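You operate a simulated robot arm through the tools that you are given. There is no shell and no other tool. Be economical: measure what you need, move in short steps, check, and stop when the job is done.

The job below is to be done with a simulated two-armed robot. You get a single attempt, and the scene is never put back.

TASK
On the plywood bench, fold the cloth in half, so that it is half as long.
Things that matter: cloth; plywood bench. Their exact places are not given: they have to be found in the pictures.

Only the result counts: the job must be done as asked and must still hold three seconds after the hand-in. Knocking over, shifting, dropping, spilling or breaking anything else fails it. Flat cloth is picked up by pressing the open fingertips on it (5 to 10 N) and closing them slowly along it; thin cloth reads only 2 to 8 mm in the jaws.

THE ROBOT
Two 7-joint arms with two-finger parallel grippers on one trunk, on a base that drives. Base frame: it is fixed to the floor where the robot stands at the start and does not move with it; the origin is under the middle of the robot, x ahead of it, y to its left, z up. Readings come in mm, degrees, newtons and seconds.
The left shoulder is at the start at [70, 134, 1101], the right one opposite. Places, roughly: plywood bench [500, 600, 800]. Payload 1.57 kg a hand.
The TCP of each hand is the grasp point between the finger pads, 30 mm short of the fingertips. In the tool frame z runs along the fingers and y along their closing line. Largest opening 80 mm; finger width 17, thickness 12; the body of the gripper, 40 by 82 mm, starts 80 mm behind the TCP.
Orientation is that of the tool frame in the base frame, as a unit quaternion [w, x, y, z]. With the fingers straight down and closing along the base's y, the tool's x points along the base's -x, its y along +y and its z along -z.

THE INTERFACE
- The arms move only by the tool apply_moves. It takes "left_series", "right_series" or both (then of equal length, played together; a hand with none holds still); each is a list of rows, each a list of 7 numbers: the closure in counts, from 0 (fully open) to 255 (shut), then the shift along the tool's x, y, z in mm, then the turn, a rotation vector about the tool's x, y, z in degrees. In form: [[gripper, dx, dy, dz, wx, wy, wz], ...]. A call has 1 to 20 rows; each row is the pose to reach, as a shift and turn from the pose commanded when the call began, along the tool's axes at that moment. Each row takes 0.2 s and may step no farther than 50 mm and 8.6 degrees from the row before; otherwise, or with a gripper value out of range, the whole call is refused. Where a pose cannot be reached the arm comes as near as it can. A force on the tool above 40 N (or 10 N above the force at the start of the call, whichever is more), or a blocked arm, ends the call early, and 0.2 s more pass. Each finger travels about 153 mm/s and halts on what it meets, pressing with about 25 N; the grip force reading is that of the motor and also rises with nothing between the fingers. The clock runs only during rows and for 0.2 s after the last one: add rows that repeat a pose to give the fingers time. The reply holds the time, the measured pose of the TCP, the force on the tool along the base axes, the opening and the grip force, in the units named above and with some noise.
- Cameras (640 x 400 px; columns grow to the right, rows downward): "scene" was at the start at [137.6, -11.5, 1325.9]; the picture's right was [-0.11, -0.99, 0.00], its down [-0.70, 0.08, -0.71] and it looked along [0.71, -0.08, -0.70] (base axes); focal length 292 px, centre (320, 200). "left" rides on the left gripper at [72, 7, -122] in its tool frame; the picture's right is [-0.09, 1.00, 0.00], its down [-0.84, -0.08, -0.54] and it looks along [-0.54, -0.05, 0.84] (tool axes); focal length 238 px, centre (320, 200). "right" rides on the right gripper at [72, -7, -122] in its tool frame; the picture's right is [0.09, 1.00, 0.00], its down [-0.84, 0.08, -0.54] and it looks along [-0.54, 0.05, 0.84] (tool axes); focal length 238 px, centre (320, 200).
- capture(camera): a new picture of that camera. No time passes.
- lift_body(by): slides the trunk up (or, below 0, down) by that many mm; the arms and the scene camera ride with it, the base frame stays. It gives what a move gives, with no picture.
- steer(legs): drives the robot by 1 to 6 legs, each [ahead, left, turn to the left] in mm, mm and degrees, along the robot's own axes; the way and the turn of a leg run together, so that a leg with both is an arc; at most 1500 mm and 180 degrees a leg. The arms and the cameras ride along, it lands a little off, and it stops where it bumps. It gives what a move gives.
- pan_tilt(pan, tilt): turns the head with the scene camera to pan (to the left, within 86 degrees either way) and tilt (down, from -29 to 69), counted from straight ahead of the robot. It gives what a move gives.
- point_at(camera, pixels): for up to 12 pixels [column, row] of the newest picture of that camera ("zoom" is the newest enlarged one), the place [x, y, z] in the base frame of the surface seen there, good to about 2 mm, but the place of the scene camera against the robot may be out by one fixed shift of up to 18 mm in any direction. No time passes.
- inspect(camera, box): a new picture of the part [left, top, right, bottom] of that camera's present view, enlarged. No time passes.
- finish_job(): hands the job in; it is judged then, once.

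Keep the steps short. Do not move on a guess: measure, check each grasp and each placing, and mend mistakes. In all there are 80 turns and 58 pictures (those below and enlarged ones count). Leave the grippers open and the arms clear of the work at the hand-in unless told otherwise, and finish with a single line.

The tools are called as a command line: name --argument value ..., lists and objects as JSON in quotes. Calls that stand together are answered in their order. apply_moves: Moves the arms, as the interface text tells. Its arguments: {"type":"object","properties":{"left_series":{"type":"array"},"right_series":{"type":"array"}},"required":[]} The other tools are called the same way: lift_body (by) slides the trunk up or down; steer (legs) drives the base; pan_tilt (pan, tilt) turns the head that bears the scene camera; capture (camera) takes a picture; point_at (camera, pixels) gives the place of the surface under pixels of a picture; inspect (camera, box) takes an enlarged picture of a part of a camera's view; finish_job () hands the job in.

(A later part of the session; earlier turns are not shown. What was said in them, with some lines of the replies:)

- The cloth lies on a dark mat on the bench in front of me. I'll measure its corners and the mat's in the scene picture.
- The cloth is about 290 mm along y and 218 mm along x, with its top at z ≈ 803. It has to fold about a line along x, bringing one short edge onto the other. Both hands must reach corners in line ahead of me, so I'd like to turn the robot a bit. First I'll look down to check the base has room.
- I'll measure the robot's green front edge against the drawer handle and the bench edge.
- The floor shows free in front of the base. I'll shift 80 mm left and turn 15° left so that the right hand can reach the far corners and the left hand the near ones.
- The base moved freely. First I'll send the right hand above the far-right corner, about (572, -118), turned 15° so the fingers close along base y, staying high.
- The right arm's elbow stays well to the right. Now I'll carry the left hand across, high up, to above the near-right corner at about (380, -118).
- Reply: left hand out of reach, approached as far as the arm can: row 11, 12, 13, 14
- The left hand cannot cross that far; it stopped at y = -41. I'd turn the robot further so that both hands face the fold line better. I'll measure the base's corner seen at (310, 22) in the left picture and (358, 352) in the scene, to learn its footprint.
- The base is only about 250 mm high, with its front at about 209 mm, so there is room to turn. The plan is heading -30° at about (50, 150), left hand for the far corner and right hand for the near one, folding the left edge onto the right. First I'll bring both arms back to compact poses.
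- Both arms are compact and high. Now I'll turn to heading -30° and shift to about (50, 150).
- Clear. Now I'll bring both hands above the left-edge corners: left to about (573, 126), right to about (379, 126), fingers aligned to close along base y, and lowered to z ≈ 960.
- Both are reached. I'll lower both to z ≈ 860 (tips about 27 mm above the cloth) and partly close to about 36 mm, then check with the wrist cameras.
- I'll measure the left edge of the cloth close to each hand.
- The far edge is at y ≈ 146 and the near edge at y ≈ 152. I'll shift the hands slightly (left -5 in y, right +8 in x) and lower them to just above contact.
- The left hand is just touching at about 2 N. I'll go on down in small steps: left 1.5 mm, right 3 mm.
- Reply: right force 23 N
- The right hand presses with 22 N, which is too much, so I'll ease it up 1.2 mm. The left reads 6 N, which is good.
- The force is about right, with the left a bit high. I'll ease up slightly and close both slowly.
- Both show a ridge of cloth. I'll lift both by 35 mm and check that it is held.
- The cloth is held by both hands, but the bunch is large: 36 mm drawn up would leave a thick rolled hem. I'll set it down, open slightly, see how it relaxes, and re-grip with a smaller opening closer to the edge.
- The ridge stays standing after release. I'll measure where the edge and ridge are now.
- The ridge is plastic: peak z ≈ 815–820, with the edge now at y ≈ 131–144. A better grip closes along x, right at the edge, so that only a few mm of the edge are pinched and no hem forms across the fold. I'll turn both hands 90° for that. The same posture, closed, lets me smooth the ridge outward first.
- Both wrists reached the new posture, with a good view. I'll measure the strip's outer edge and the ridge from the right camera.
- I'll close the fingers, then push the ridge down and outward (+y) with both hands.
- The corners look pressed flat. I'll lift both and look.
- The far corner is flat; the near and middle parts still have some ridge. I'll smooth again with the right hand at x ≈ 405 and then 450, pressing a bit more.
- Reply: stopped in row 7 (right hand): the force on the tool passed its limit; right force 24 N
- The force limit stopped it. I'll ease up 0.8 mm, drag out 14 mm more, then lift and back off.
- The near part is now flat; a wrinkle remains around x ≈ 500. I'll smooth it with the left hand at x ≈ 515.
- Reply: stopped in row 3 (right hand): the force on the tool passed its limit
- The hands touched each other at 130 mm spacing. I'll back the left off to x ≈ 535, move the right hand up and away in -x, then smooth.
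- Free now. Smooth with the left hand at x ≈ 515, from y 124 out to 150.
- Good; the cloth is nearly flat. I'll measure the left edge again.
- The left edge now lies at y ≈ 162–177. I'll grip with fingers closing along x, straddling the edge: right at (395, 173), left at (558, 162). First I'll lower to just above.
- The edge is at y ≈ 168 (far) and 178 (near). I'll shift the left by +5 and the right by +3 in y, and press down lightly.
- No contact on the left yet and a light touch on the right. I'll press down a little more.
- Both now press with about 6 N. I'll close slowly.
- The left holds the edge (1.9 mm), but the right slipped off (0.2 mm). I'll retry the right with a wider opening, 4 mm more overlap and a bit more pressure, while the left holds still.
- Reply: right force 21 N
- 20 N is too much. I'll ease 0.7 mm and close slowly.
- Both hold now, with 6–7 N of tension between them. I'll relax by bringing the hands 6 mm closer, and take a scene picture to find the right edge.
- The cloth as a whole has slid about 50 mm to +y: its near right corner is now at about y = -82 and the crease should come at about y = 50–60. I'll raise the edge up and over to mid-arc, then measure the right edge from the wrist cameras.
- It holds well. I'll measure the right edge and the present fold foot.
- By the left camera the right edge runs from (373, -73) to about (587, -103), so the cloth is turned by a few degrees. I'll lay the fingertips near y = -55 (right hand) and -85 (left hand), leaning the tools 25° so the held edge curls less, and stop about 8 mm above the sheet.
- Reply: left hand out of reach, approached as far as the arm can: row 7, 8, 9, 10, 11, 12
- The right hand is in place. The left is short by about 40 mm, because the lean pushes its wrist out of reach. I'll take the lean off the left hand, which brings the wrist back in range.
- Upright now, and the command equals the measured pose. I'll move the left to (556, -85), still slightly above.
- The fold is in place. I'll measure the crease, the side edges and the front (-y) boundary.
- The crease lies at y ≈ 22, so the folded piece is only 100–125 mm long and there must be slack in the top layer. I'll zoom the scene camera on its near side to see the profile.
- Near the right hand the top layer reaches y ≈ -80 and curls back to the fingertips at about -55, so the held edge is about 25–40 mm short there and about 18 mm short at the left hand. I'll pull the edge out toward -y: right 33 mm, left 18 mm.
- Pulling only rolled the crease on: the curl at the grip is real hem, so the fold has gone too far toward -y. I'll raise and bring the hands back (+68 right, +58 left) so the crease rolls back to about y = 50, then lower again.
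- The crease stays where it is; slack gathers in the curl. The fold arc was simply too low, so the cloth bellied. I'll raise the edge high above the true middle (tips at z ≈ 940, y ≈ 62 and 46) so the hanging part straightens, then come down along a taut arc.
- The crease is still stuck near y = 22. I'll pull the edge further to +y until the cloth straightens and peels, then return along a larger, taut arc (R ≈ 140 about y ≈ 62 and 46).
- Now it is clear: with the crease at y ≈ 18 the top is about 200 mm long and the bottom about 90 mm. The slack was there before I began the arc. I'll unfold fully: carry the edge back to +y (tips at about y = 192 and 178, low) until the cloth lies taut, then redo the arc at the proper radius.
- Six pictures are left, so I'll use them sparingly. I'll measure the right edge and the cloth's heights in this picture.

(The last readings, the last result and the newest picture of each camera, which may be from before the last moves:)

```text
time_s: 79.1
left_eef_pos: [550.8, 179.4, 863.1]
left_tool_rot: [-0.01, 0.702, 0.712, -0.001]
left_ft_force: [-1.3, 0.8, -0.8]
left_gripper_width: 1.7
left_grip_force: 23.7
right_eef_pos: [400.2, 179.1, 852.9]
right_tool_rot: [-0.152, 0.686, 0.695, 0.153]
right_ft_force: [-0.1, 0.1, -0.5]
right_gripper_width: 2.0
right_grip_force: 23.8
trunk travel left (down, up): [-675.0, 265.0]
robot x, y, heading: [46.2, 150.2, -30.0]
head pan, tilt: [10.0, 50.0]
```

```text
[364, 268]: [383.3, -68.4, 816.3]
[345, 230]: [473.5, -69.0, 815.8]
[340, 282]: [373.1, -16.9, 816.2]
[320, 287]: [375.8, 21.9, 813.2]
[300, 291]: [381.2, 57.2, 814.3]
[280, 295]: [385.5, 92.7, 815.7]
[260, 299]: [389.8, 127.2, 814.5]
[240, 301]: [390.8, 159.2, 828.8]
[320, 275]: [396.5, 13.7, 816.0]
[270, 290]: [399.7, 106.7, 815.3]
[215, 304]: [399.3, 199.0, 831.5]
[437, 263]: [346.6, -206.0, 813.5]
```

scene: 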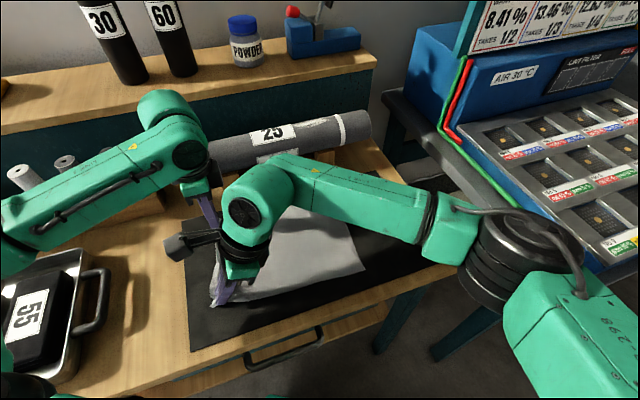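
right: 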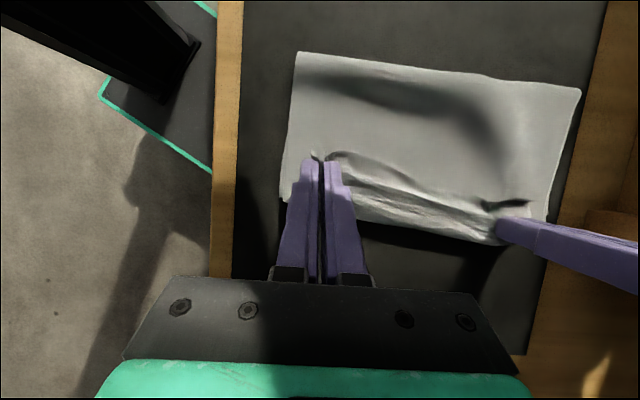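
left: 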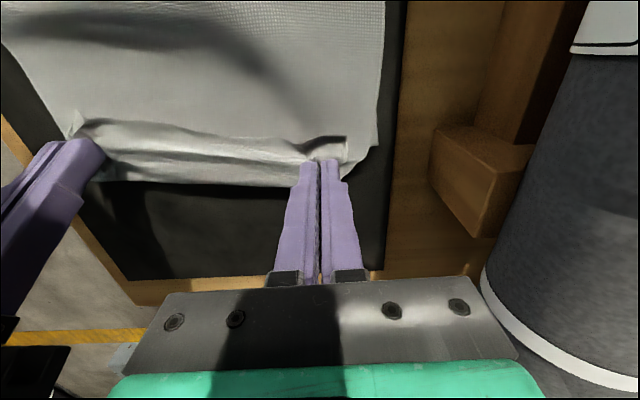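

The cloth is flat from y = -64 to about 130 and then rises to the hands, with little slack left. I'll pull out 12 mm more and lower, then read the tension.

apply_moves --left_series '[[255, 4, 0, 6, 0, 0, 0], [255, 8, 0, 12, 0, 0, 0], [255, 12, 0, 18, 0, 0, 0], [255, 12, 0, 18, 0, 0, 0], [255, 12, 0, 18, 0, 0, 0]]' --right_series '[[255, 2.5, 0, 4, 0, 0, 0], [255, 5, 0, 8, 0, 0, 0], [255, 7.5, 0, 12.3, 0, 0, 0], [255, 7.5, 0, 12.3, 0, 0, 0], [255, 7.5, 0, 12.3, 0, 0, 0]]'

point_at --camera "scene" --pixels '[[362, 262], [358, 250], [352, 240], [350, 232], [347, 222], [352, 228], [356, 236]]'

```text
time_s: 80.3
left_eef_pos: [551.5, 190.5, 843.4]
left_tool_rot: [-0.01, 0.702, 0.712, 0.0]
left_ft_force: [-0.4, 0.8, 0.4]
left_gripper_width: 1.3
left_grip_force: 23.2
right_eef_pos: [400.6, 189.8, 844.4]
right_tool_rot: [-0.152, 0.687, 0.694, 0.153]
right_ft_force: [0.3, 0.5, 0.6]
right_gripper_width: 1.8
right_grip_force: 23.4
trunk travel left (down, up): [-675.0, 265.0]
robot x, y, heading: [49.0, 147.1, -29.8]
head pan, tilt: [10.0, 50.0]
```

```text
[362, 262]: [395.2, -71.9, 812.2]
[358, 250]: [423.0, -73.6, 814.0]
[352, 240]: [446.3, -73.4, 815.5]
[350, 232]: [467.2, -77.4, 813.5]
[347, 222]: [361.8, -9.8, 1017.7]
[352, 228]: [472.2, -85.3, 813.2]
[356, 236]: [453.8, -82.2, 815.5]
```

The cloth is nearly taut: near length ≈ 281 of 286. Now the first half of the arc, at radius ≈ 133–136 about y = 77 and 56.

apply_moves --left_series '[[255, -3, 0, -20, 0, 0, 0], [255, -6.5, 0, -39.5, 0, 0, 0], [255, -15, 0, -56, 0, 0, 0], [255, -23, 0, -71, 0, 0, 0], [255, -35, 0, -85, 0, 0, 0], [255, -47, 0, -97, 0, 0, 0], [255, -62, 0, -107, 0, 0, 0], [255, -77, 0, -116, 0, 0, 0], [255, -94, 0, -122, 0, 0, 0], [255, -111, 0, -127, 0, 0, 0], [255, -134.5, 0, -129, 0, 0, 0], [255, -134.5, 0, -129, 0, 0, 0]]' --right_series '[[255, 7, 0, -16, 0, 0, 0], [255, 14.1, 0, -31.5, 0, 0, 0], [255, 13.5, 0, -49, 0, 0, 0], [255, 12.5, 0, -65.9, 0, 0, 0], [255, 8, 0, -83, 0, 0, 0], [255, 2.3, 0, -99.4, 0, 0, 0], [255, -6.5, 0, -115, 0, 0, 0], [255, -16.7, 0, -128.6, 0, 0, 0], [255, -29, 0, -141, 0, 0, 0], [255, -42.1, 0, -152.1, 0, 0, 0], [255, -62.1, 0, -163.6, 0, 0, 0], [255, -62.1, 0, -163.6, 0, 0, 0]]'

capture --camera "scene"

```text
time_s: 82.9
left_eef_pos: [555.1, 55.1, 971.5]
left_tool_rot: [-0.01, 0.702, 0.712, 0.0]
left_ft_force: [-2.1, 1.3, 1.1]
left_gripper_width: 1.4
left_grip_force: 23.2
right_eef_pos: [401.4, 66.0, 965.5]
right_tool_rot: [-0.151, 0.686, 0.695, 0.153]
right_ft_force: [3.9, -0.2, -0.3]
right_gripper_width: 1.9
right_grip_force: 23.5
trunk travel left (down, up): [-675.0, 265.0]
robot x, y, heading: [50.7, 150.5, -29.7]
head pan, tilt: [10.0, 50.0]
```

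```text
5 pictures are left
```

scene: 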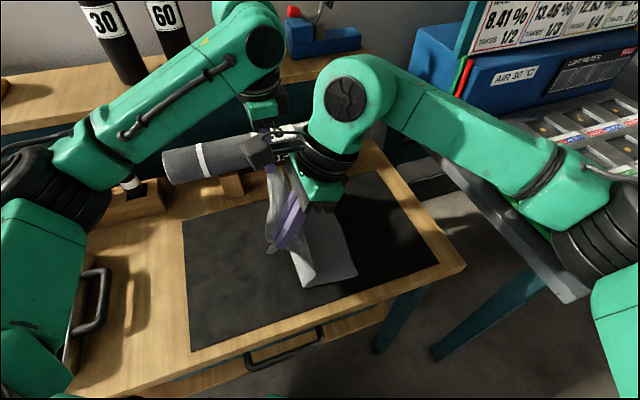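

point_at --camera "scene" --pixels '[[355, 273], [342, 220], [335, 200], [303, 287], [306, 284], [313, 270], [293, 262], [298, 278], [272, 252], [290, 245]]'

```text
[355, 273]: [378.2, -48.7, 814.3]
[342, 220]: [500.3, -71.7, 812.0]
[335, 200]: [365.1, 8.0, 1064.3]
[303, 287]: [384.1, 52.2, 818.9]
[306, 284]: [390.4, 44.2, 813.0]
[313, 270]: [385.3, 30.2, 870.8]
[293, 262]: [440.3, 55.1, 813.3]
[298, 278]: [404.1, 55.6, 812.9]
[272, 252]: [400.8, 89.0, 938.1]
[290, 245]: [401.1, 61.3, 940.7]
```

The bottom sheet slid about 20 mm to +y, so the balanced crease is now near y = 98 (near side) and 68 (far side). I'll shift the hanging edge +y to above that line, let it settle, then come down about it to tips at y ≈ -32 and -66.

apply_moves --left_series '[[255, 14, 0, 0, 0, 0, 0], [255, 27, 0, 1.5, 0, 0, 0], [255, 27, 0, 1.5, 0, 0, 0], [255, 27, 0, 1.5, 0, 0, 0], [255, 13, 0, 0, 0, 0, 0], [255, 1, 0, 1, 0, 0, 0], [255, -10.5, 0, 2.5, 0, 0, 0], [255, -33, 0, 8.5, 0, 0, 0], [255, -54.5, 0, 18.5, 0, 0, 0], [255, -74, 0, 32.5, 0, 0, 0], [255, -90.5, 0, 48.5, 0, 0, 0], [255, -104, 0, 68, 0, 0, 0], [255, -114, 0, 89.5, 0, 0, 0], [255, -119, 0, 107.5, 0, 0, 0], [255, -121, 0, 119, 0, 0, 0], [255, -121, 0, 119, 0, 0, 0]]' --right_series '[[255, 15, 0, 8, 0, 0, 0], [255, 29.4, 0, 15.9, 0, 0, 0], [255, 29.4, 0, 15.9, 0, 0, 0], [255, 29.4, 0, 15.9, 0, 0, 0], [255, 17.2, 0, 9.1, 0, 0, 0], [255, 6, 0, 5, 0, 0, 0], [255, -4.5, 0, 1.2, 0, 0, 0], [255, -27, 0, -2.7, 0, 0, 0], [255, -49.5, 0, -2.7, 0, 0, 0], [255, -72.1, 0, 1.7, 0, 0, 0], [255, -93.3, 0, 9.4, 0, 0, 0], [255, -113.3, 0, 20.5, 0, 0, 0], [255, -130.7, 0, 35, 0, 0, 0], [255, -142.8, 0, 49.2, 0, 0, 0], [255, -149.3, 0, 58.3, 0, 0, 0], [255, -149.3, 0, 58.3, 0, 0, 0]]'

capture --camera "left"

```text
time_s: 86.3
left_eef_pos: [555.4, -64.6, 850.9]
left_tool_rot: [-0.009, 0.702, 0.712, 0.0]
left_ft_force: [-3.2, 0.8, 0.7]
left_gripper_width: 1.5
left_grip_force: 23.2
right_eef_pos: [402.4, -44.5, 850.0]
right_tool_rot: [-0.151, 0.687, 0.694, 0.153]
right_ft_force: [2.9, -0.6, 0.6]
right_gripper_width: 2.1
right_grip_force: 23.8
trunk travel left (down, up): [-675.0, 265.0]
robot x, y, heading: [48.0, 149.2, -30.0]
head pan, tilt: [10.0, 50.0]
```

```text
4 pictures are left
```

left: 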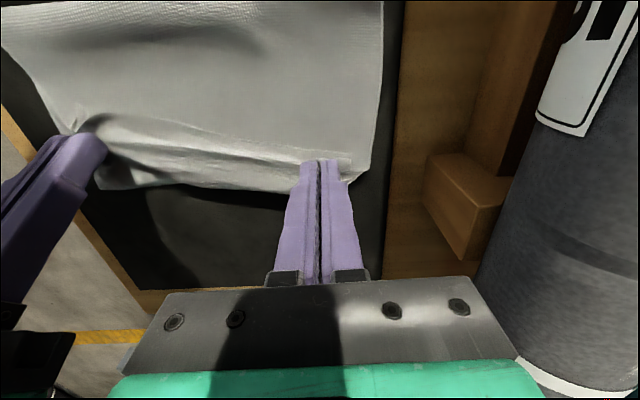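

Much better: only a small curl at the grip. I'll measure the boundary.

point_at --camera "left" --pixels '[[100, 188], [150, 187], [200, 186], [260, 190], [290, 193], [358, 178], [372, 150], [383, 5], [5, 30], [90, 120], [200, 145], [250, 20]]'

```text
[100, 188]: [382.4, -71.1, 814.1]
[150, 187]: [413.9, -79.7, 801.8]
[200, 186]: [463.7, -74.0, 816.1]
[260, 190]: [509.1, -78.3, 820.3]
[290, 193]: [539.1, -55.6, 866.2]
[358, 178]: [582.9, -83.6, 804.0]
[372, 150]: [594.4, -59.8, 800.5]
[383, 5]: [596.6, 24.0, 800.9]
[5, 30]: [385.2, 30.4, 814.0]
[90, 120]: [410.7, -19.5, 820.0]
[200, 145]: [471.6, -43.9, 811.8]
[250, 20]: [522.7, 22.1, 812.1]
```

I need the crease position; one zoomed scene picture.

inspect --camera "scene" --box '[240, 160, 430, 310]'

```text
2.67 times, centred on (335, 235) of scene
```

zoom: 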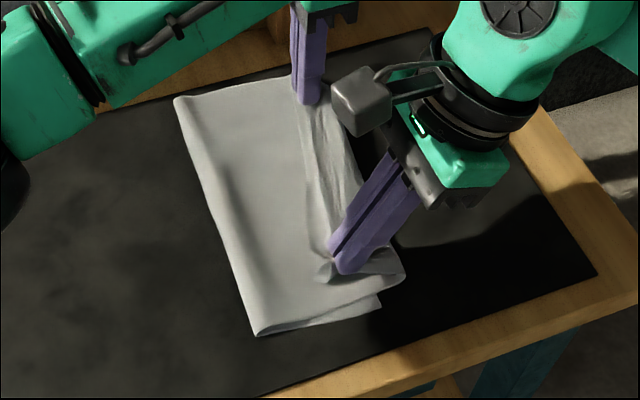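

point_at --camera "zoom" --pixels '[[257, 334], [174, 99], [215, 215], [380, 308], [404, 278], [360, 272], [322, 278], [385, 290], [270, 325], [300, 310], [340, 160], [298, 150]]'

```text
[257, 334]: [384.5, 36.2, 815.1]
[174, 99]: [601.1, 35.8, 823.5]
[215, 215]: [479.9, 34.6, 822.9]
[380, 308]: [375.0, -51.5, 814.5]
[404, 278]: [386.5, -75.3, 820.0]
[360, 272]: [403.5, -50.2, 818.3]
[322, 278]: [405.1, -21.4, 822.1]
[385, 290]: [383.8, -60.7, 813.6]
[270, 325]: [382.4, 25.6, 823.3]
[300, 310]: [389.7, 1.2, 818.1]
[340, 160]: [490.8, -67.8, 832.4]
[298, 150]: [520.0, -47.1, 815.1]
```

The crease is at y ≈ 40 and the near side still has a long curl, so the large-radius descent rolled the crease. I'll raise the edge again, go beyond the balanced line, and this time descend steeply inside the arc, then draw the edge only gently to -y at low height (tips to y ≈ 9 near and -29 far).

apply_moves --left_series '[[255, 2, 0, -11.5, 0, 0, 0], [255, 7, 0, -30, 0, 0, 0], [255, 17, 0, -52, 0, 0, 0], [255, 30.5, 0, -70.5, 0, 0, 0], [255, 47, 0, -88, 0, 0, 0], [255, 66.5, 0, -102, 0, 0, 0], [255, 88, 0, -112, 0, 0, 0], [255, 110, 0, -118, 0, 0, 0], [255, 134, 0, -120, 0, 0, 0], [255, 148, 0, -118, 0, 0, 0], [255, 160, 0, -109, 0, 0, 0], [255, 160, 0, -109, 0, 0, 0], [255, 135, 0, -109, 0, 0, 0], [255, 123, 0, -79, 0, 0, 0], [255, 107, 0, -49, 0, 0, 0], [255, 87, 0, -24, 0, 0, 0], [255, 68, 0, -9, 0, 0, 0], [255, 50, 0, -3, 0, 0, 0], [255, 36, 0, -1, 0, 0, 0], [255, 36, 0, -1, 0, 0, 0]]' --right_series '[[255, 6.5, 0, -9.1, 0, 0, 0], [255, 18.6, 0, -23.3, 0, 0, 0], [255, 36.3, 0, -37.7, 0, 0, 0], [255, 55.9, 0, -48.9, 0, 0, 0], [255, 77.2, 0, -56.6, 0, 0, 0], [255, 99.5, 0, -60.6, 0, 0, 0], [255, 122.3, 0, -61, 0, 0, 0], [255, 144.7, 0, -57.1, 0, 0, 0], [255, 166.4, 0, -49.2, 0, 0, 0], [255, 178.7, 0, -42.4, 0, 0, 0], [255, 185.8, 0, -26.9, 0, 0, 0], [255, 185.8, 0, -26.9, 0, 0, 0], [255, 169.8, 0, -39.9, 0, 0, 0], [255, 148.1, 0, -16.9, 0, 0, 0], [255, 121.8, 0, 3.9, 0, 0, 0], [255, 94.9, 0, 18.9, 0, 0, 0], [255, 73.1, 0, 25.3, 0, 0, 0], [255, 52.5, 0, 22.3, 0, 0, 0], [255, 37.1, 0, 17.3, 0, 0, 0], [255, 37.1, 0, 17.3, 0, 0, 0]]'

capture --camera "left"

```text
time_s: 90.5
left_eef_pos: [554.9, -29.5, 851.3]
left_tool_rot: [-0.009, 0.702, 0.712, 0.0]
left_ft_force: [-2.4, 0.3, -0.6]
left_gripper_width: 1.3
left_grip_force: 23.3
right_eef_pos: [403.9, -4.0, 850.4]
right_tool_rot: [-0.152, 0.685, 0.696, 0.152]
right_ft_force: [2.1, -0.8, -0.4]
right_gripper_width: 1.9
right_grip_force: 23.9
trunk travel left (down, up): [-675.0, 265.0]
robot x, y, heading: [45.1, 149.9, -29.8]
head pan, tilt: [10.0, 50.0]
```

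```text
2 pictures are left
```

left: 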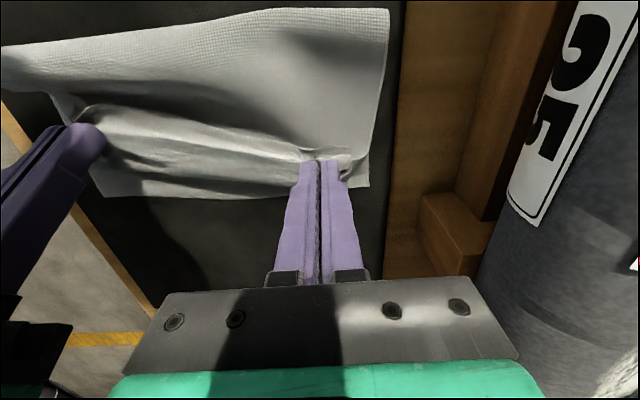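

point_at --camera "left" --pixels '[[5, 60], [150, 30], [270, 12], [387, 12], [100, 193], [200, 196], [285, 197], [367, 185], [90, 150], [200, 180], [280, 178], [345, 172]]'

point_at --camera "left" --pixels '[[85, 110], [150, 112], [200, 130], [260, 148], [300, 152], [345, 150], [50, 97], [65, 120], [200, 80], [250, 110], [340, 100], [120, 165]]'

```text
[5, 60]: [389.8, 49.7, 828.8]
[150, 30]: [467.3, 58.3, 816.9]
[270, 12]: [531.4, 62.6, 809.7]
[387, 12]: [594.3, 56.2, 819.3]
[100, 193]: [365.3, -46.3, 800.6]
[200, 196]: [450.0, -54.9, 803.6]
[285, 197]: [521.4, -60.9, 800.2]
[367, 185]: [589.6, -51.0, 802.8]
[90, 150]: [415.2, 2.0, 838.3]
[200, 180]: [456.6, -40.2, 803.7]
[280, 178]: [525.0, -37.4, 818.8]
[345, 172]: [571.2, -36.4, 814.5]
```

```text
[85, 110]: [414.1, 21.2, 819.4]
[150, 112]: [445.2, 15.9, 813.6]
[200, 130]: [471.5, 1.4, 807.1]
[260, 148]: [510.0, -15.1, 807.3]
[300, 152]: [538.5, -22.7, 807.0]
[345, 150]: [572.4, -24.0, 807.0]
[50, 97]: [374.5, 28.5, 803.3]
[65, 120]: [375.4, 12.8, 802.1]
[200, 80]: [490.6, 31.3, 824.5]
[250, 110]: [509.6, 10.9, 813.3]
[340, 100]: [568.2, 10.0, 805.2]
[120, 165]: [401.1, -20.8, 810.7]
```

The far half is nearly balanced: bottom edge at y ≈ -51 to -58, top edge coming to about -45 once its hem unrolls. The rest is slack in a loose crease, which I can smooth out. I'll lower slightly, open both grippers slowly and press lightly on the held flap.

apply_moves --left_series '[[255, 0, 0, 5, 0, 0, 0], [255, 0, 0, 9, 0, 0, 0], [240, 0, 0, 9, 0, 0, 0], [220, 0, 0, 9, 0, 0, 0], [200, 0, 0, 9, 0, 0, 0], [180, 0, 0, 9, 0, 0, 0], [165, 0, 0, 11, 0, 0, 0], [165, 0, 0, 12.5, 0, 0, 0], [165, 0, 0, 12.5, 0, 0, 0]]' --right_series '[[255, -1.7, 0, 3.6, 0, 0, 0], [255, -3.4, 0, 7.2, 0, 0, 0], [240, -3.4, 0, 7.2, 0, 0, 0], [220, -3.4, 0, 7.2, 0, 0, 0], [200, -3.4, 0, 7.2, 0, 0, 0], [180, -3.4, 0, 7.2, 0, 0, 0], [165, -4.2, 0, 9, 0, 0, 0], [165, -5, 0, 10.7, 0, 0, 0], [165, -5, 0, 10.7, 0, 0, 0]]'

```text
time_s: 92.5
left_eef_pos: [552.2, -28.6, 840.2]
left_tool_rot: [-0.01, 0.702, 0.712, 0.0]
left_ft_force: [0.4, 0.9, 0.6]
left_gripper_width: 28.4
left_grip_force: 0.0
right_eef_pos: [402.6, -3.5, 838.1]
right_tool_rot: [-0.152, 0.686, 0.695, 0.154]
right_ft_force: [0.7, -1.1, 2.0]
right_gripper_width: 27.9
right_grip_force: 0.0
trunk travel left (down, up): [-675.0, 265.0]
robot x, y, heading: [45.8, 148.9, -29.7]
head pan, tilt: [10.0, 50.0]
```

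Released, with light contact. Now I'll drag the flaps to -y with light pressure (left 36 mm, right 50 mm) to unroll the hem, then lift away.

apply_moves --left_series '[[165, 0, 0, 2, 0, 0, 0], [165, -4, 0, 2.3, 0, 0, 0], [165, -8, 0, 2.5, 0, 0, 0], [165, -12, 0, 2.7, 0, 0, 0], [165, -16, 0, 3, 0, 0, 0], [165, -20, 0, 3.2, 0, 0, 0], [165, -24, 0, 3.4, 0, 0, 0], [165, -28, 0, 3.6, 0, 0, 0], [165, -32, 0, 3.8, 0, 0, 0], [165, -36, 0, 4, 0, 0, 0], [165, -36, 0, 4, 0, 0, 0]]' --right_series '[[165, -0.3, 0, 0.7, 0, 0, 0], [165, -5, 0, -1.4, 0, 0, 0], [165, -10, 0, -3.6, 0, 0, 0], [165, -15.3, 0, -5.8, 0, 0, 0], [165, -20.4, 0, -8, 0, 0, 0], [165, -25.5, 0, -10.3, 0, 0, 0], [165, -30.6, 0, -12.5, 0, 0, 0], [165, -35.7, 0, -14.8, 0, 0, 0], [165, -40.8, 0, -17, 0, 0, 0], [165, -45.9, 0, -19.2, 0, 0, 0], [165, -45.9, 0, -19.2, 0, 0, 0]]'

```text
time_s: 94.9
left_eef_pos: [553.5, -63.1, 836.0]
left_tool_rot: [-0.009, 0.702, 0.712, -0.001]
left_ft_force: [0.0, 3.8, 7.8]
left_gripper_width: 28.2
left_grip_force: 0.4
right_eef_pos: [402.1, -53.9, 836.9]
right_tool_rot: [-0.15, 0.687, 0.694, 0.154]
right_ft_force: [-0.1, -0.6, 0.1]
right_gripper_width: 28.4
right_grip_force: 0.2
trunk travel left (down, up): [-675.0, 265.0]
robot x, y, heading: [49.2, 149.4, -29.7]
head pan, tilt: [10.0, 50.0]
```

I'll lift both clear, move the right hand aside, and look.

apply_moves --left_series '[[165, 0, 0, -20, 0, 0, 0], [165, 15, -10, -50, 0, 0, 0], [165, 33, -30, -80, 0, 0, 0], [165, 33, -50, -100, 0, 0, 0], [165, 33, -50, -100, 0, 0, 0]]' --right_series '[[165, 0, 0, -25, 0, 0, 0], [165, 0, -30, -60, 0, 0, 0], [165, 0, -65, -90, 0, 0, 0], [165, 0, -100, -110, 0, 0, 0], [165, 0, -120, -110, 0, 0, 0]]'

capture --camera "left"

```text
time_s: 96.1
left_eef_pos: [506.1, -33.5, 937.1]
left_tool_rot: [-0.01, 0.702, 0.712, 0.0]
left_ft_force: [0.2, 0.5, -0.1]
left_gripper_width: 28.2
left_grip_force: 0.1
right_eef_pos: [284.0, -102.0, 937.8]
right_tool_rot: [-0.15, 0.686, 0.695, 0.153]
right_ft_force: [-0.8, -0.2, 0.3]
right_gripper_width: 28.0
right_grip_force: 0.1
trunk travel left (down, up): [-675.0, 265.0]
robot x, y, heading: [49.8, 145.4, -30.1]
head pan, tilt: [10.0, 50.0]
```

```text
1 pictures are left
```

left: 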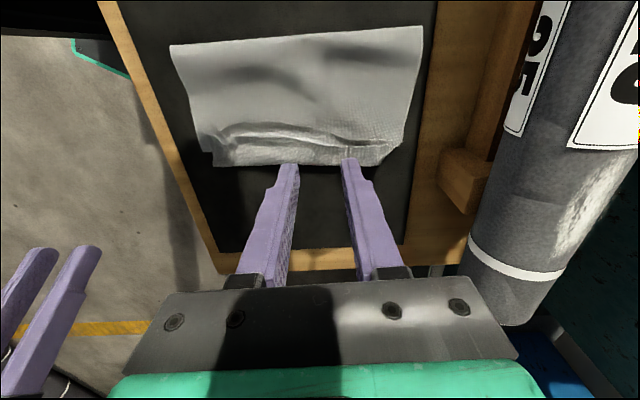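

Good view. I'll measure outlines and profiles: crease, front edge, and the ridge near the front.

point_at --camera "left" --pixels '[[173, 47], [300, 40], [421, 29], [214, 163], [250, 164], [300, 163], [340, 164], [384, 163], [402, 143], [208, 150], [200, 140], [185, 95]]'

point_at --camera "left" --pixels '[[225, 60], [225, 80], [225, 100], [225, 120], [225, 130], [225, 140], [225, 150], [225, 158], [245, 125], [245, 135], [245, 145], [245, 155]]'

point_at --camera "left" --pixels '[[300, 60], [300, 80], [300, 100], [300, 120], [300, 127], [300, 134], [300, 142], [300, 150], [300, 157]]'

point_at --camera "left" --pixels '[[370, 45], [370, 70], [370, 95], [370, 120], [370, 132], [370, 140], [370, 147], [370, 155], [390, 140], [390, 150], [350, 150], [400, 100]]'

```text
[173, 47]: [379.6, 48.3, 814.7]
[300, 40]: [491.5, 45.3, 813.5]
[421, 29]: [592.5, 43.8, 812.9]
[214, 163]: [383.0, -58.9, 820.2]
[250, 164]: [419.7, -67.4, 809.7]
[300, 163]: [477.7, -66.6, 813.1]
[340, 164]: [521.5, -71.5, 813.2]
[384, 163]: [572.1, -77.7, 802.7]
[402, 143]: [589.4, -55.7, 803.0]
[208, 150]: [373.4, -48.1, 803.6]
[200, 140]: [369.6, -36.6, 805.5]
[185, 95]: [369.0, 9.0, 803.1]
```

```text
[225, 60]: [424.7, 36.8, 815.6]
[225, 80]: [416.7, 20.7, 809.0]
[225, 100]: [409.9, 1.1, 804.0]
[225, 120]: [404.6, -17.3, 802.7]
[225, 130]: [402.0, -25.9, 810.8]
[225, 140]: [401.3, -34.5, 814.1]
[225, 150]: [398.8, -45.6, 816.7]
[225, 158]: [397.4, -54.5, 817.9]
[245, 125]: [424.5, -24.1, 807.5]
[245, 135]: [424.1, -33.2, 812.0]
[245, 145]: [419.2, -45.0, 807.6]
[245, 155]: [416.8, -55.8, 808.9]
```

```text
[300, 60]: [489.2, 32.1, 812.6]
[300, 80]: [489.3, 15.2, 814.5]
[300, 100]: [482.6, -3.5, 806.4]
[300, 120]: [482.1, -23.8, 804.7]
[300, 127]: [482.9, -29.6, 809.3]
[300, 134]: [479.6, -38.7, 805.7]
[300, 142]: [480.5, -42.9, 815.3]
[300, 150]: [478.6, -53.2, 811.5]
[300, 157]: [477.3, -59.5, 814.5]
```

```text
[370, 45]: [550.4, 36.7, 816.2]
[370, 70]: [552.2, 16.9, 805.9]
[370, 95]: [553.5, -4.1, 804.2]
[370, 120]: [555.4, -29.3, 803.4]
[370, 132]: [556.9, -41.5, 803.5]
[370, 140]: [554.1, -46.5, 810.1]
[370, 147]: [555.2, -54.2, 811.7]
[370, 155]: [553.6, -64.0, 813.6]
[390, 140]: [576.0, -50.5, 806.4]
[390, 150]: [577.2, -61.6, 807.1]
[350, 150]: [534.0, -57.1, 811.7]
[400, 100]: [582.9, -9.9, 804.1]
```

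State: crease at y ≈ 44–48; front at -60…-75, where the top's edge is still doubled back by about 26–33 mm (flap edge at y ≈ -27 near, -44 far); bottom edge at about -50. Next I'll unroll this hem: pin the stack with one hand and drag the flap to -y with the other. First I'll position the closed fingers: right upright above (405, 5), left above (555, -50).

apply_moves --left_series '[[200, -4, 10, 5, 0, 0, 0], [255, -8, 20, 10, 0, 0, 0], [255, -12, 35, 30, 0, 0, 0], [255, -16, 49, 55, 0, 0, 0], [255, -16, 49, 70, 0, 0, 0], [255, -16, 49, 85, 0, 0, 0], [255, -16, 49, 85, 0, 0, 0]]' --right_series '[[200, 14, 22, 10, 0, -4, 0], [255, 28, 44, 20, 0, -8, 0], [255, 42, 66, 35, 0, -12, 0], [255, 54, 88, 55, 0, -16, 0], [255, 60, 105, 80, 0, -20, 0], [255, 60, 121, 105, 0, -25, 0], [255, 60, 121, 123, 0, -25, 0]]'

```text
time_s: 97.7
left_eef_pos: [555.9, -42.3, 845.5]
left_tool_rot: [-0.017, 0.697, 0.717, 0.003]
left_ft_force: [0.0, 0.6, -0.1]
left_gripper_width: 0.1
left_grip_force: 20.9
right_eef_pos: [406.2, 5.5, 853.4]
right_tool_rot: [0.006, 0.704, 0.71, 0.006]
right_ft_force: [0.4, -0.1, 0.5]
right_gripper_width: 0.0
right_grip_force: 21.8
trunk travel left (down, up): [-675.0, 265.0]
robot x, y, heading: [51.8, 147.9, -29.9]
head pan, tilt: [10.0, 50.0]
```

The left hand is slightly displaced (y = -42, small tilt), maybe touching the right arm. I'll move the right hand 18 mm away in -x and lower it to pin at light force.

apply_moves --right_series '[[255, 0, -9, 4, 0, 0, 0], [255, 0, -18, 9, 0, 0, 0], [255, 0, -18, 14, 0, 0, 0], [255, 0, -18, 16.5, 0, 0, 0], [255, 0, -18, 17.5, 0, 0, 0], [255, 0, -18, 17.5, 0, 0, 0]]'

```text
time_s: 99.1
left_eef_pos: [550.1, -47.5, 853.1]
left_tool_rot: [-0.009, 0.702, 0.712, 0.001]
left_ft_force: [0.1, 0.2, -0.2]
left_gripper_width: 0.0
left_grip_force: 21.1
right_eef_pos: [383.7, 7.3, 834.7]
right_tool_rot: [0.004, 0.703, 0.711, 0.003]
right_ft_force: [0.0, -4.9, 30.1]
right_gripper_width: 0.0
right_grip_force: 21.4
trunk travel left (down, up): [-675.0, 265.0]
robot x, y, heading: [46.8, 150.0, -29.9]
head pan, tilt: [10.0, 50.0]
```

The right pins with 30 N, so I'll ease it by 1.2 mm. At the same time the left presses the flap at y ≈ -50 and drags to y ≈ -108.

apply_moves --left_series '[[255, 0, 0, 8, 0, 0, 0], [255, -1, 0, 13, 0, 0, 0], [255, -5, 0, 14.5, 0, 0, 0], [255, -10, 0, 15, 0, 0, 0], [255, -15, 0, 15.5, 0, 0, 0], [255, -20, 0, 16, 0, 0, 0], [255, -25, 0, 16.5, 0, 0, 0], [255, -30, 0, 17, 0, 0, 0], [255, -35, 0, 17, 0, 0, 0], [255, -40, 0, 17, 0, 0, 0], [255, -45, 0, 17, 0, 0, 0], [255, -50, 0, 17, 0, 0, 0], [255, -55, 0, 17, 0, 0, 0], [255, -60, 0, 17, 0, 0, 0], [255, -60, 0, 17, 0, 0, 0]]' --right_series '[[255, 0, 0, -1.2, 0, 0, 0], [255, 0, 0, -1.2, 0, 0, 0], [255, 0, 0, -1.2, 0, 0, 0], [255, 0, 0, -1.2, 0, 0, 0], [255, 0, 0, -1.2, 0, 0, 0], [255, 0, 0, -1.2, 0, 0, 0], [255, 0, 0, -1.2, 0, 0, 0], [255, 0, 0, -1.2, 0, 0, 0], [255, 0, 0, -1.2, 0, 0, 0], [255, 0, 0, -1.2, 0, 0, 0], [255, 0, 0, -1.2, 0, 0, 0], [255, 0, 0, -1.2, 0, 0, 0], [255, 0, 0, -1.2, 0, 0, 0], [255, 0, 0, -1.2, 0, 0, 0], [255, 0, 0, -1.2, 0, 0, 0]]'

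```text
time_s: 102.0
left_eef_pos: [560.7, -85.3, 834.6]
left_tool_rot: [-0.011, 0.691, 0.723, 0.005]
left_ft_force: [-10.7, 10.6, 29.5]
left_gripper_width: 0.0
left_grip_force: 21.5
right_eef_pos: [382.3, 0.7, 838.0]
right_tool_rot: [0.008, 0.71, 0.705, 0.004]
right_ft_force: [0.3, -0.5, 0.0]
right_gripper_width: 0.0
right_grip_force: 21.5
trunk travel left (down, up): [-675.0, 265.0]
robot x, y, heading: [49.3, 151.1, -29.4]
head pan, tilt: [10.0, 50.0]
stopped in row 14 (left hand): the force on the tool passed its limit (the readings are from after the stop); the commanded pose is now the measured one
```

The left drag is done, stopped at y = -85 with 29 N. Now swap: the left lifts and pins at y ≈ 0, and the right goes to the flap at (395, -38).

apply_moves --left_series '[[255, 0, 0, -10, 0, 0, 0], [255, 0, 0, -25, 0, 0, 0], [255, 30, 0, -25, 0, 0, 0], [255, 60, 0, -25, 0, 0, 0], [255, 85, 0, -25, 0, 0, 0], [255, 85, 0, -15, 0, 0, 0], [255, 85, 0, -6, 0, 0, 0], [255, 85, 0, -2, 0, 0, 0], [255, 85, 0, -0.8, 0, 0, 0], [255, 85, 0, -0.8, 0, 0, 0]]' --right_series '[[255, 0, 0, -10, 0, 0, 0], [255, 0, 0, -20, 0, 0, 0], [255, -10, 4, -20, 0, 0, 0], [255, -25, 8, -20, 0, 0, 0], [255, -38, 12, -20, 0, 0, 0], [255, -38, 12, -15, 0, 0, 0], [255, -38, 12, -10, 0, 0, 0], [255, -38, 12, -7, 0, 0, 0], [255, -38, 12, -5, 0, 0, 0], [255, -38, 12, -5, 0, 0, 0]]'

```text
time_s: 104.2
left_eef_pos: [559.4, -4.4, 834.5]
left_tool_rot: [-0.013, 0.691, 0.723, 0.004]
left_ft_force: [3.3, -1.7, 13.0]
left_gripper_width: 0.2
left_grip_force: 22.0
right_eef_pos: [397.9, -39.7, 840.6]
right_tool_rot: [0.005, 0.71, 0.704, 0.002]
right_ft_force: [0.4, 0.4, -0.6]
right_gripper_width: 0.0
right_grip_force: 21.1
trunk travel left (down, up): [-675.0, 265.0]
robot x, y, heading: [50.1, 147.1, -29.9]
head pan, tilt: [10.0, 50.0]
```

The left pins with 13 N. Now the right drags the near flap from y = -40 to -98.

apply_moves --right_series '[[255, 0, 0, 3, 0, 0, 0], [255, -3, 0, 5, 0, 0, 0], [255, -8, 0, 5.5, 0, 0, 0], [255, -13, 0, 6, 0, 0, 0], [255, -18, 0, 6.3, 0, 0, 0], [255, -23, 0, 6.6, 0, 0, 0], [255, -28, 0, 6.9, 0, 0, 0], [255, -33, 0, 7.2, 0, 0, 0], [255, -38, 0, 7.4, 0, 0, 0], [255, -43, 0, 7.4, 0, 0, 0], [255, -48, 0, 7.4, 0, 0, 0], [255, -53, 0, 7.4, 0, 0, 0], [255, -58, 0, 7.4, 0, 0, 0], [255, -58, 0, 7.4, 0, 0, 0]]'

```text
time_s: 107.2
left_eef_pos: [557.3, -2.1, 835.7]
left_tool_rot: [-0.013, 0.692, 0.722, 0.004]
left_ft_force: [0.9, -3.8, 11.5]
left_gripper_width: 0.0
left_grip_force: 21.4
right_eef_pos: [396.7, -94.9, 834.4]
right_tool_rot: [0.006, 0.71, 0.704, 0.002]
right_ft_force: [1.2, 7.2, 18.1]
right_gripper_width: 0.0
right_grip_force: 20.5
trunk travel left (down, up): [-675.0, 265.0]
robot x, y, heading: [45.7, 147.5, -29.6]
head pan, tilt: [10.0, 50.0]
```

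That worked: the drag went to y = -95 with steady friction. Next I'll iron from the front toward the crease (+y) with both hands to push slack into the crease and roll it outward. First I'll lift and go to y ≈ -50, just above the cloth.

apply_moves --left_series '[[255, 0, 0, -12, 0, 0, 0], [255, -15, 0, -15, 0, 0, 0], [255, -32, 0, -15, 0, 0, 0], [255, -48, 0, -12, 0, 0, 0], [255, -48, 0, -5, 0, 0, 0], [255, -48, 0, -3, 0, 0, 0]]' --right_series '[[255, 0, 0, -12, 0, 0, 0], [255, 15, 0, -15, 0, 0, 0], [255, 30, 0, -15, 0, 0, 0], [255, 45, 0, -12, 0, 0, 0], [255, 45, 0, -5, 0, 0, 0], [255, 45, 0, -3, 0, 0, 0]]'

apply_moves --left_series '[[255, 0, 0, 2, 0, 0, 0], [255, 7, 0, 2.4, 0, 0, 0], [255, 15, 0, 2.4, 0, 0, 0], [255, 23, 0, 2.4, 0, 0, 0], [255, 31, 0, 2.4, 0, 0, 0], [255, 39, 0, 2.4, 0, 0, 0], [255, 47, 0, 2.4, 0, 0, 0], [255, 55, 0, 2.4, 0, 0, 0], [255, 63, 0, 2.4, 0, 0, 0], [255, 71, 0, 2.4, 0, 0, 0], [255, 79, 0, 2.4, 0, 0, 0], [255, 87, 0, 2.4, 0, 0, 0], [255, 95, 0, 2.4, 0, 0, 0], [255, 103, 0, 2.4, 0, 0, 0], [255, 111, 0, 2.4, 0, 0, 0], [255, 119, 0, 2.4, 0, 0, 0], [255, 127, 0, 2.4, 0, 0, 0], [255, 133, 0, 2.4, 0, 0, 0], [255, 133, 0, 2.4, 0, 0, 0]]' --right_series '[[255, 0, 0, 1.8, 0, 0, 0], [255, 7, 0, 2.2, 0, 0, 0], [255, 15, 0, 2.2, 0, 0, 0], [255, 23, 0, 2.2, 0, 0, 0], [255, 31, 0, 2.2, 0, 0, 0], [255, 39, 0, 2.2, 0, 0, 0], [255, 47, 0, 2.2, 0, 0, 0], [255, 55, 0, 2.2, 0, 0, 0], [255, 63, 0, 2.2, 0, 0, 0], [255, 71, 0, 2.2, 0, 0, 0], [255, 79, 0, 2.2, 0, 0, 0], [255, 87, 0, 2.2, 0, 0, 0], [255, 95, 0, 2.2, 0, 0, 0], [255, 103, 0, 2.2, 0, 0, 0], [255, 111, 0, 2.2, 0, 0, 0], [255, 119, 0, 2.2, 0, 0, 0], [255, 127, 0, 2.2, 0, 0, 0], [255, 133, 0, 2.2, 0, 0, 0], [255, 133, 0, 2.2, 0, 0, 0]]'

```text
time_s: 108.6
left_eef_pos: [563.2, -51.9, 835.3]
left_tool_rot: [-0.015, 0.691, 0.723, 0.004]
left_ft_force: [0.5, 0.3, 1.2]
left_gripper_width: 0.0
left_grip_force: 21.6
right_eef_pos: [397.7, -52.9, 834.9]
right_tool_rot: [0.005, 0.71, 0.704, 0.001]
right_ft_force: [0.0, 0.3, 1.6]
right_gripper_width: 0.3
right_grip_force: 21.4
trunk travel left (down, up): [-675.0, 265.0]
robot x, y, heading: [50.1, 150.0, -29.8]
head pan, tilt: [10.0, 50.0]
```

```text
time_s: 110.4
left_eef_pos: [557.5, 1.7, 834.1]
left_tool_rot: [-0.014, 0.693, 0.721, 0.004]
left_ft_force: [-1.6, -1.6, 6.2]
left_gripper_width: 0.1
left_grip_force: 21.4
right_eef_pos: [397.9, 3.0, 834.4]
right_tool_rot: [0.006, 0.711, 0.703, 0.002]
right_ft_force: [-2.2, -3.8, 13.3]
right_gripper_width: 0.0
right_grip_force: 21.2
trunk travel left (down, up): [-675.0, 265.0]
robot x, y, heading: [49.0, 149.0, -29.9]
head pan, tilt: [10.0, 50.0]
stopped in row 9 (right hand): the force on the tool passed its limit (the readings are from after the stop); the commanded pose is now the measured one
```

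Ironed to y ≈ 2; the right hand's force peaked. I'll continue slightly higher, on to y ≈ 90, then lift.

apply_moves --left_series '[[255, 0, 0, -0.8, 0, 0, 0], [255, 7, 0, -0.8, 0, 0, 0], [255, 14, 0, -0.8, 0, 0, 0], [255, 21, 0, -0.8, 0, 0, 0], [255, 28, 0, -0.8, 0, 0, 0], [255, 35, 0, -0.8, 0, 0, 0], [255, 42, 0, -0.8, 0, 0, 0], [255, 49, 0, -0.8, 0, 0, 0], [255, 56, 0, -0.8, 0, 0, 0], [255, 63, 0, -0.8, 0, 0, 0], [255, 70, 0, -0.8, 0, 0, 0], [255, 77, 0, -0.8, 0, 0, 0], [255, 84, 0, -0.8, 0, 0, 0], [255, 84, 0, -20, 0, 0, 0], [255, 70, 0, -50, 0, 0, 0], [255, 40, 0, -80, 0, 0, 0], [255, 40, 0, -80, 0, 0, 0]]' --right_series '[[255, 0, 0, -1.4, 0, 0, 0], [255, 7, 0, -1.4, 0, 0, 0], [255, 14, 0, -1.4, 0, 0, 0], [255, 21, 0, -1.4, 0, 0, 0], [255, 28, 0, -1.4, 0, 0, 0], [255, 35, 0, -1.4, 0, 0, 0], [255, 42, 0, -1.4, 0, 0, 0], [255, 49, 0, -1.4, 0, 0, 0], [255, 56, 0, -1.4, 0, 0, 0], [255, 63, 0, -1.4, 0, 0, 0], [255, 70, 0, -1.4, 0, 0, 0], [255, 77, 0, -1.4, 0, 0, 0], [255, 84, 0, -1.4, 0, 0, 0], [255, 84, 0, -20, 0, 0, 0], [255, 70, -30, -50, 0, 0, 0], [255, 40, -70, -80, 0, 0, 0], [255, 40, -100, -90, 0, 0, 0]]'

```text
refused: row 16 steps farther than a row can; nothing moved
5 turns are left
```

Only 5 turns are left. I'll send the same stroke with smaller retreat steps, opening the grippers and lifting clear at the end, and use the last picture.

apply_moves --left_series '[[255, 0, 0, -0.8, 0, 0, 0], [255, 8, 0, -0.8, 0, 0, 0], [255, 16, 0, -0.8, 0, 0, 0], [255, 24, 0, -0.8, 0, 0, 0], [255, 32, 0, -0.8, 0, 0, 0], [255, 40, 0, -0.8, 0, 0, 0], [255, 48, 0, -0.8, 0, 0, 0], [255, 56, 0, -0.8, 0, 0, 0], [255, 64, 0, -0.8, 0, 0, 0], [255, 72, 0, -0.8, 0, 0, 0], [255, 80, 0, -0.8, 0, 0, 0], [255, 80, 0, -20, 0, 0, 0], [200, 65, 0, -45, 0, 0, 0], [150, 45, 0, -70, 0, 0, 0], [100, 20, 0, -90, 0, 0, 0], [100, -10, 0, -105, 0, 0, 0], [100, -30, 0, -110, 0, 0, 0], [100, -30, 0, -110, 0, 0, 0]]' --right_series '[[255, 0, 0, -1.4, 0, 0, 0], [255, 8, 0, -1.4, 0, 0, 0], [255, 16, 0, -1.4, 0, 0, 0], [255, 24, 0, -1.4, 0, 0, 0], [255, 32, 0, -1.4, 0, 0, 0], [255, 40, 0, -1.4, 0, 0, 0], [255, 48, 0, -1.4, 0, 0, 0], [255, 56, 0, -1.4, 0, 0, 0], [255, 64, 0, -1.4, 0, 0, 0], [255, 72, 0, -1.4, 0, 0, 0], [255, 80, 0, -1.4, 0, 0, 0], [255, 80, 0, -20, 0, 0, 0], [200, 75, -15, -45, 0, 0, 0], [150, 65, -35, -70, 0, 0, 0], [100, 55, -60, -90, 0, 0, 0], [100, 45, -85, -105, 0, 0, 0], [100, 35, -110, -110, 0, 0, 0], [100, 35, -110, -110, 0, 0, 0]]'

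capture --camera "left"

```text
time_s: 114.2
left_eef_pos: [564.9, -31.9, 943.5]
left_tool_rot: [-0.016, 0.692, 0.722, 0.004]
left_ft_force: [0.6, -0.5, -0.1]
left_gripper_width: 48.5
left_grip_force: 0.1
right_eef_pos: [289.5, 38.4, 943.9]
right_tool_rot: [0.004, 0.711, 0.703, 0.001]
right_ft_force: [-0.9, -0.5, -0.1]
right_gripper_width: 48.7
right_grip_force: 0.1
trunk travel left (down, up): [-675.0, 265.0]
robot x, y, heading: [50.9, 147.4, -29.9]
head pan, tilt: [10.0, 50.0]
```

```text
0 pictures are left
4 turns are left
```

left: 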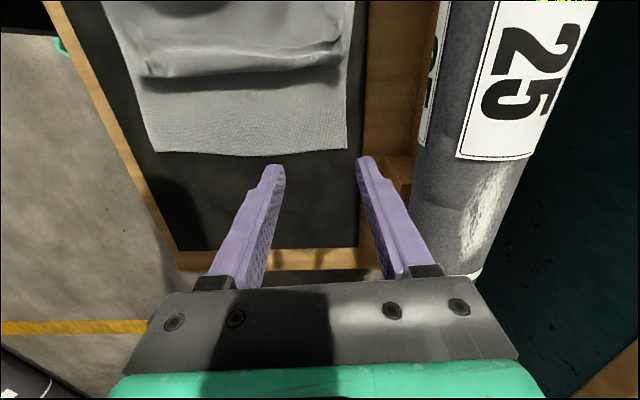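

The top layer has moved well back. I'll measure where its edge and the bottom edge are.

point_at --camera "left" --pixels '[[157, 150], [250, 155], [346, 148], [145, 76], [200, 76], [250, 72], [300, 68], [340, 55], [105, 5], [352, 5], [200, 50], [300, 55]]'

point_at --camera "left" --pixels '[[150, 5], [200, 5], [250, 5], [300, 5], [200, 20], [300, 20], [200, 35], [300, 38], [200, 65], [300, 45], [250, 90], [200, 90]]'

```text
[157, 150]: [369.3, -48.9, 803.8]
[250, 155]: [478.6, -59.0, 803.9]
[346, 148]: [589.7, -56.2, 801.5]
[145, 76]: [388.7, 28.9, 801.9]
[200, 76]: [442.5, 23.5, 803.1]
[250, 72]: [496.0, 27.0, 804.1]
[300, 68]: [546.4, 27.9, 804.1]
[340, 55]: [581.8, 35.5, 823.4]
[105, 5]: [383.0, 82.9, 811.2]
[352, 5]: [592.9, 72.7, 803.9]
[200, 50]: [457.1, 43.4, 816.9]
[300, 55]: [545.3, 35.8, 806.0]
```

```text
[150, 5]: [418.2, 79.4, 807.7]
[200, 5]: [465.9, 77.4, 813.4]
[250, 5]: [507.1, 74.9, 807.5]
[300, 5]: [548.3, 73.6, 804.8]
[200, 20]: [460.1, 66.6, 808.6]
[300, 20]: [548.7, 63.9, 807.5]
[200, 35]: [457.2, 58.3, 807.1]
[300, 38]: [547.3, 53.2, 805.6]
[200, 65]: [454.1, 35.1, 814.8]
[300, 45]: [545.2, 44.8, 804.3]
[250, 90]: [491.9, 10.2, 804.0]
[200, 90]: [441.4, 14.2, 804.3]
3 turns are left
```

The bottom layer stayed put (edge at y ≈ -49 to -59). The top's edge is now at y ≈ 28, so the crease has gone past the middle. Dragging the top back by 78–85 mm should lay its edge over the bottom's edge and bring the crease back to about y = 90. I'll do that stroke with both hands, then lift clear with the grippers open.

apply_moves --left_series '[[255, 25, 0, 20, 0, 0, 0], [255, 50, 0, 45, 0, 0, 0], [255, 75, 0, 65, 0, 0, 0], [255, 92, -3, 88, 0, 0, 0], [255, 92, -3, 104, 0, 0, 0], [255, 92, -3, 108.5, 0, 0, 0], [255, 92, -3, 109, 0, 0, 0], [255, 82.6, -3, 109, 0, 0, 0], [255, 73.2, -3, 109, 0, 0, 0], [255, 63.7, -3, 109, 0, 0, 0], [255, 54.2, -3, 109, 0, 0, 0], [255, 44.8, -3, 109, 0, 0, 0], [255, 35.3, -3, 109, 0, 0, 0], [255, 25.9, -3, 109, 0, 0, 0], [255, 16.4, -3, 109, 0, 0, 0], [255, 7, -3, 109, 0, 0, 0], [255, 7, -3, 75, 0, 0, 0], [150, 7, -3, 35, 0, 0, 0], [0, 7, -3, 0, 0, 0, 0], [0, 7, -3, 0, 0, 0, 0]]' --right_series '[[255, 6, 27, 20, 0, 0, 0], [255, 12, 54, 45, 0, 0, 0], [255, 18, 81, 65, 0, 0, 0], [255, 22, 107, 88, 0, 0, 0], [255, 22, 107, 104, 0, 0, 0], [255, 22, 107, 107.9, 0, 0, 0], [255, 22, 107, 108.4, 0, 0, 0], [255, 13.3, 107, 108.4, 0, 0, 0], [255, 4.7, 107, 108.4, 0, 0, 0], [255, -4, 107, 108.4, 0, 0, 0], [255, -12.7, 107, 108.4, 0, 0, 0], [255, -21.3, 107, 108.4, 0, 0, 0], [255, -30, 107, 108.4, 0, 0, 0], [255, -38.7, 107, 108.4, 0, 0, 0], [255, -47.3, 107, 108.4, 0, 0, 0], [255, -56, 107, 108.4, 0, 0, 0], [255, -56, 107, 75, 0, 0, 0], [150, -56, 107, 35, 0, 0, 0], [0, -56, 107, 0, 0, 0, 0], [0, -56, 107, 0, 0, 0, 0]]'

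```text
time_s: 118.4
left_eef_pos: [559.8, -24.7, 941.6]
left_tool_rot: [-0.017, 0.691, 0.723, 0.004]
left_ft_force: [0.4, 0.4, -1.4]
left_gripper_width: 79.9
left_grip_force: 0.0
right_eef_pos: [396.8, -19.7, 942.0]
right_tool_rot: [0.004, 0.711, 0.703, 0.002]
right_ft_force: [0.0, -0.2, 1.7]
right_gripper_width: 80.0
right_grip_force: 0.0
trunk travel left (down, up): [-675.0, 265.0]
robot x, y, heading: [50.1, 149.6, -30.1]
head pan, tilt: [10.0, 50.0]
2 turns are left
```

The stroke ran to its end without a stop. Both hands are open and about 110 mm above the cloth. No pictures are left to check the result, so I'll hand it in.

finish_job

```text
The job is handed in.
```

I folded the cloth along its long side and handed it in, but I had no pictures left to confirm that the two edges line up after the last smoothing stroke.
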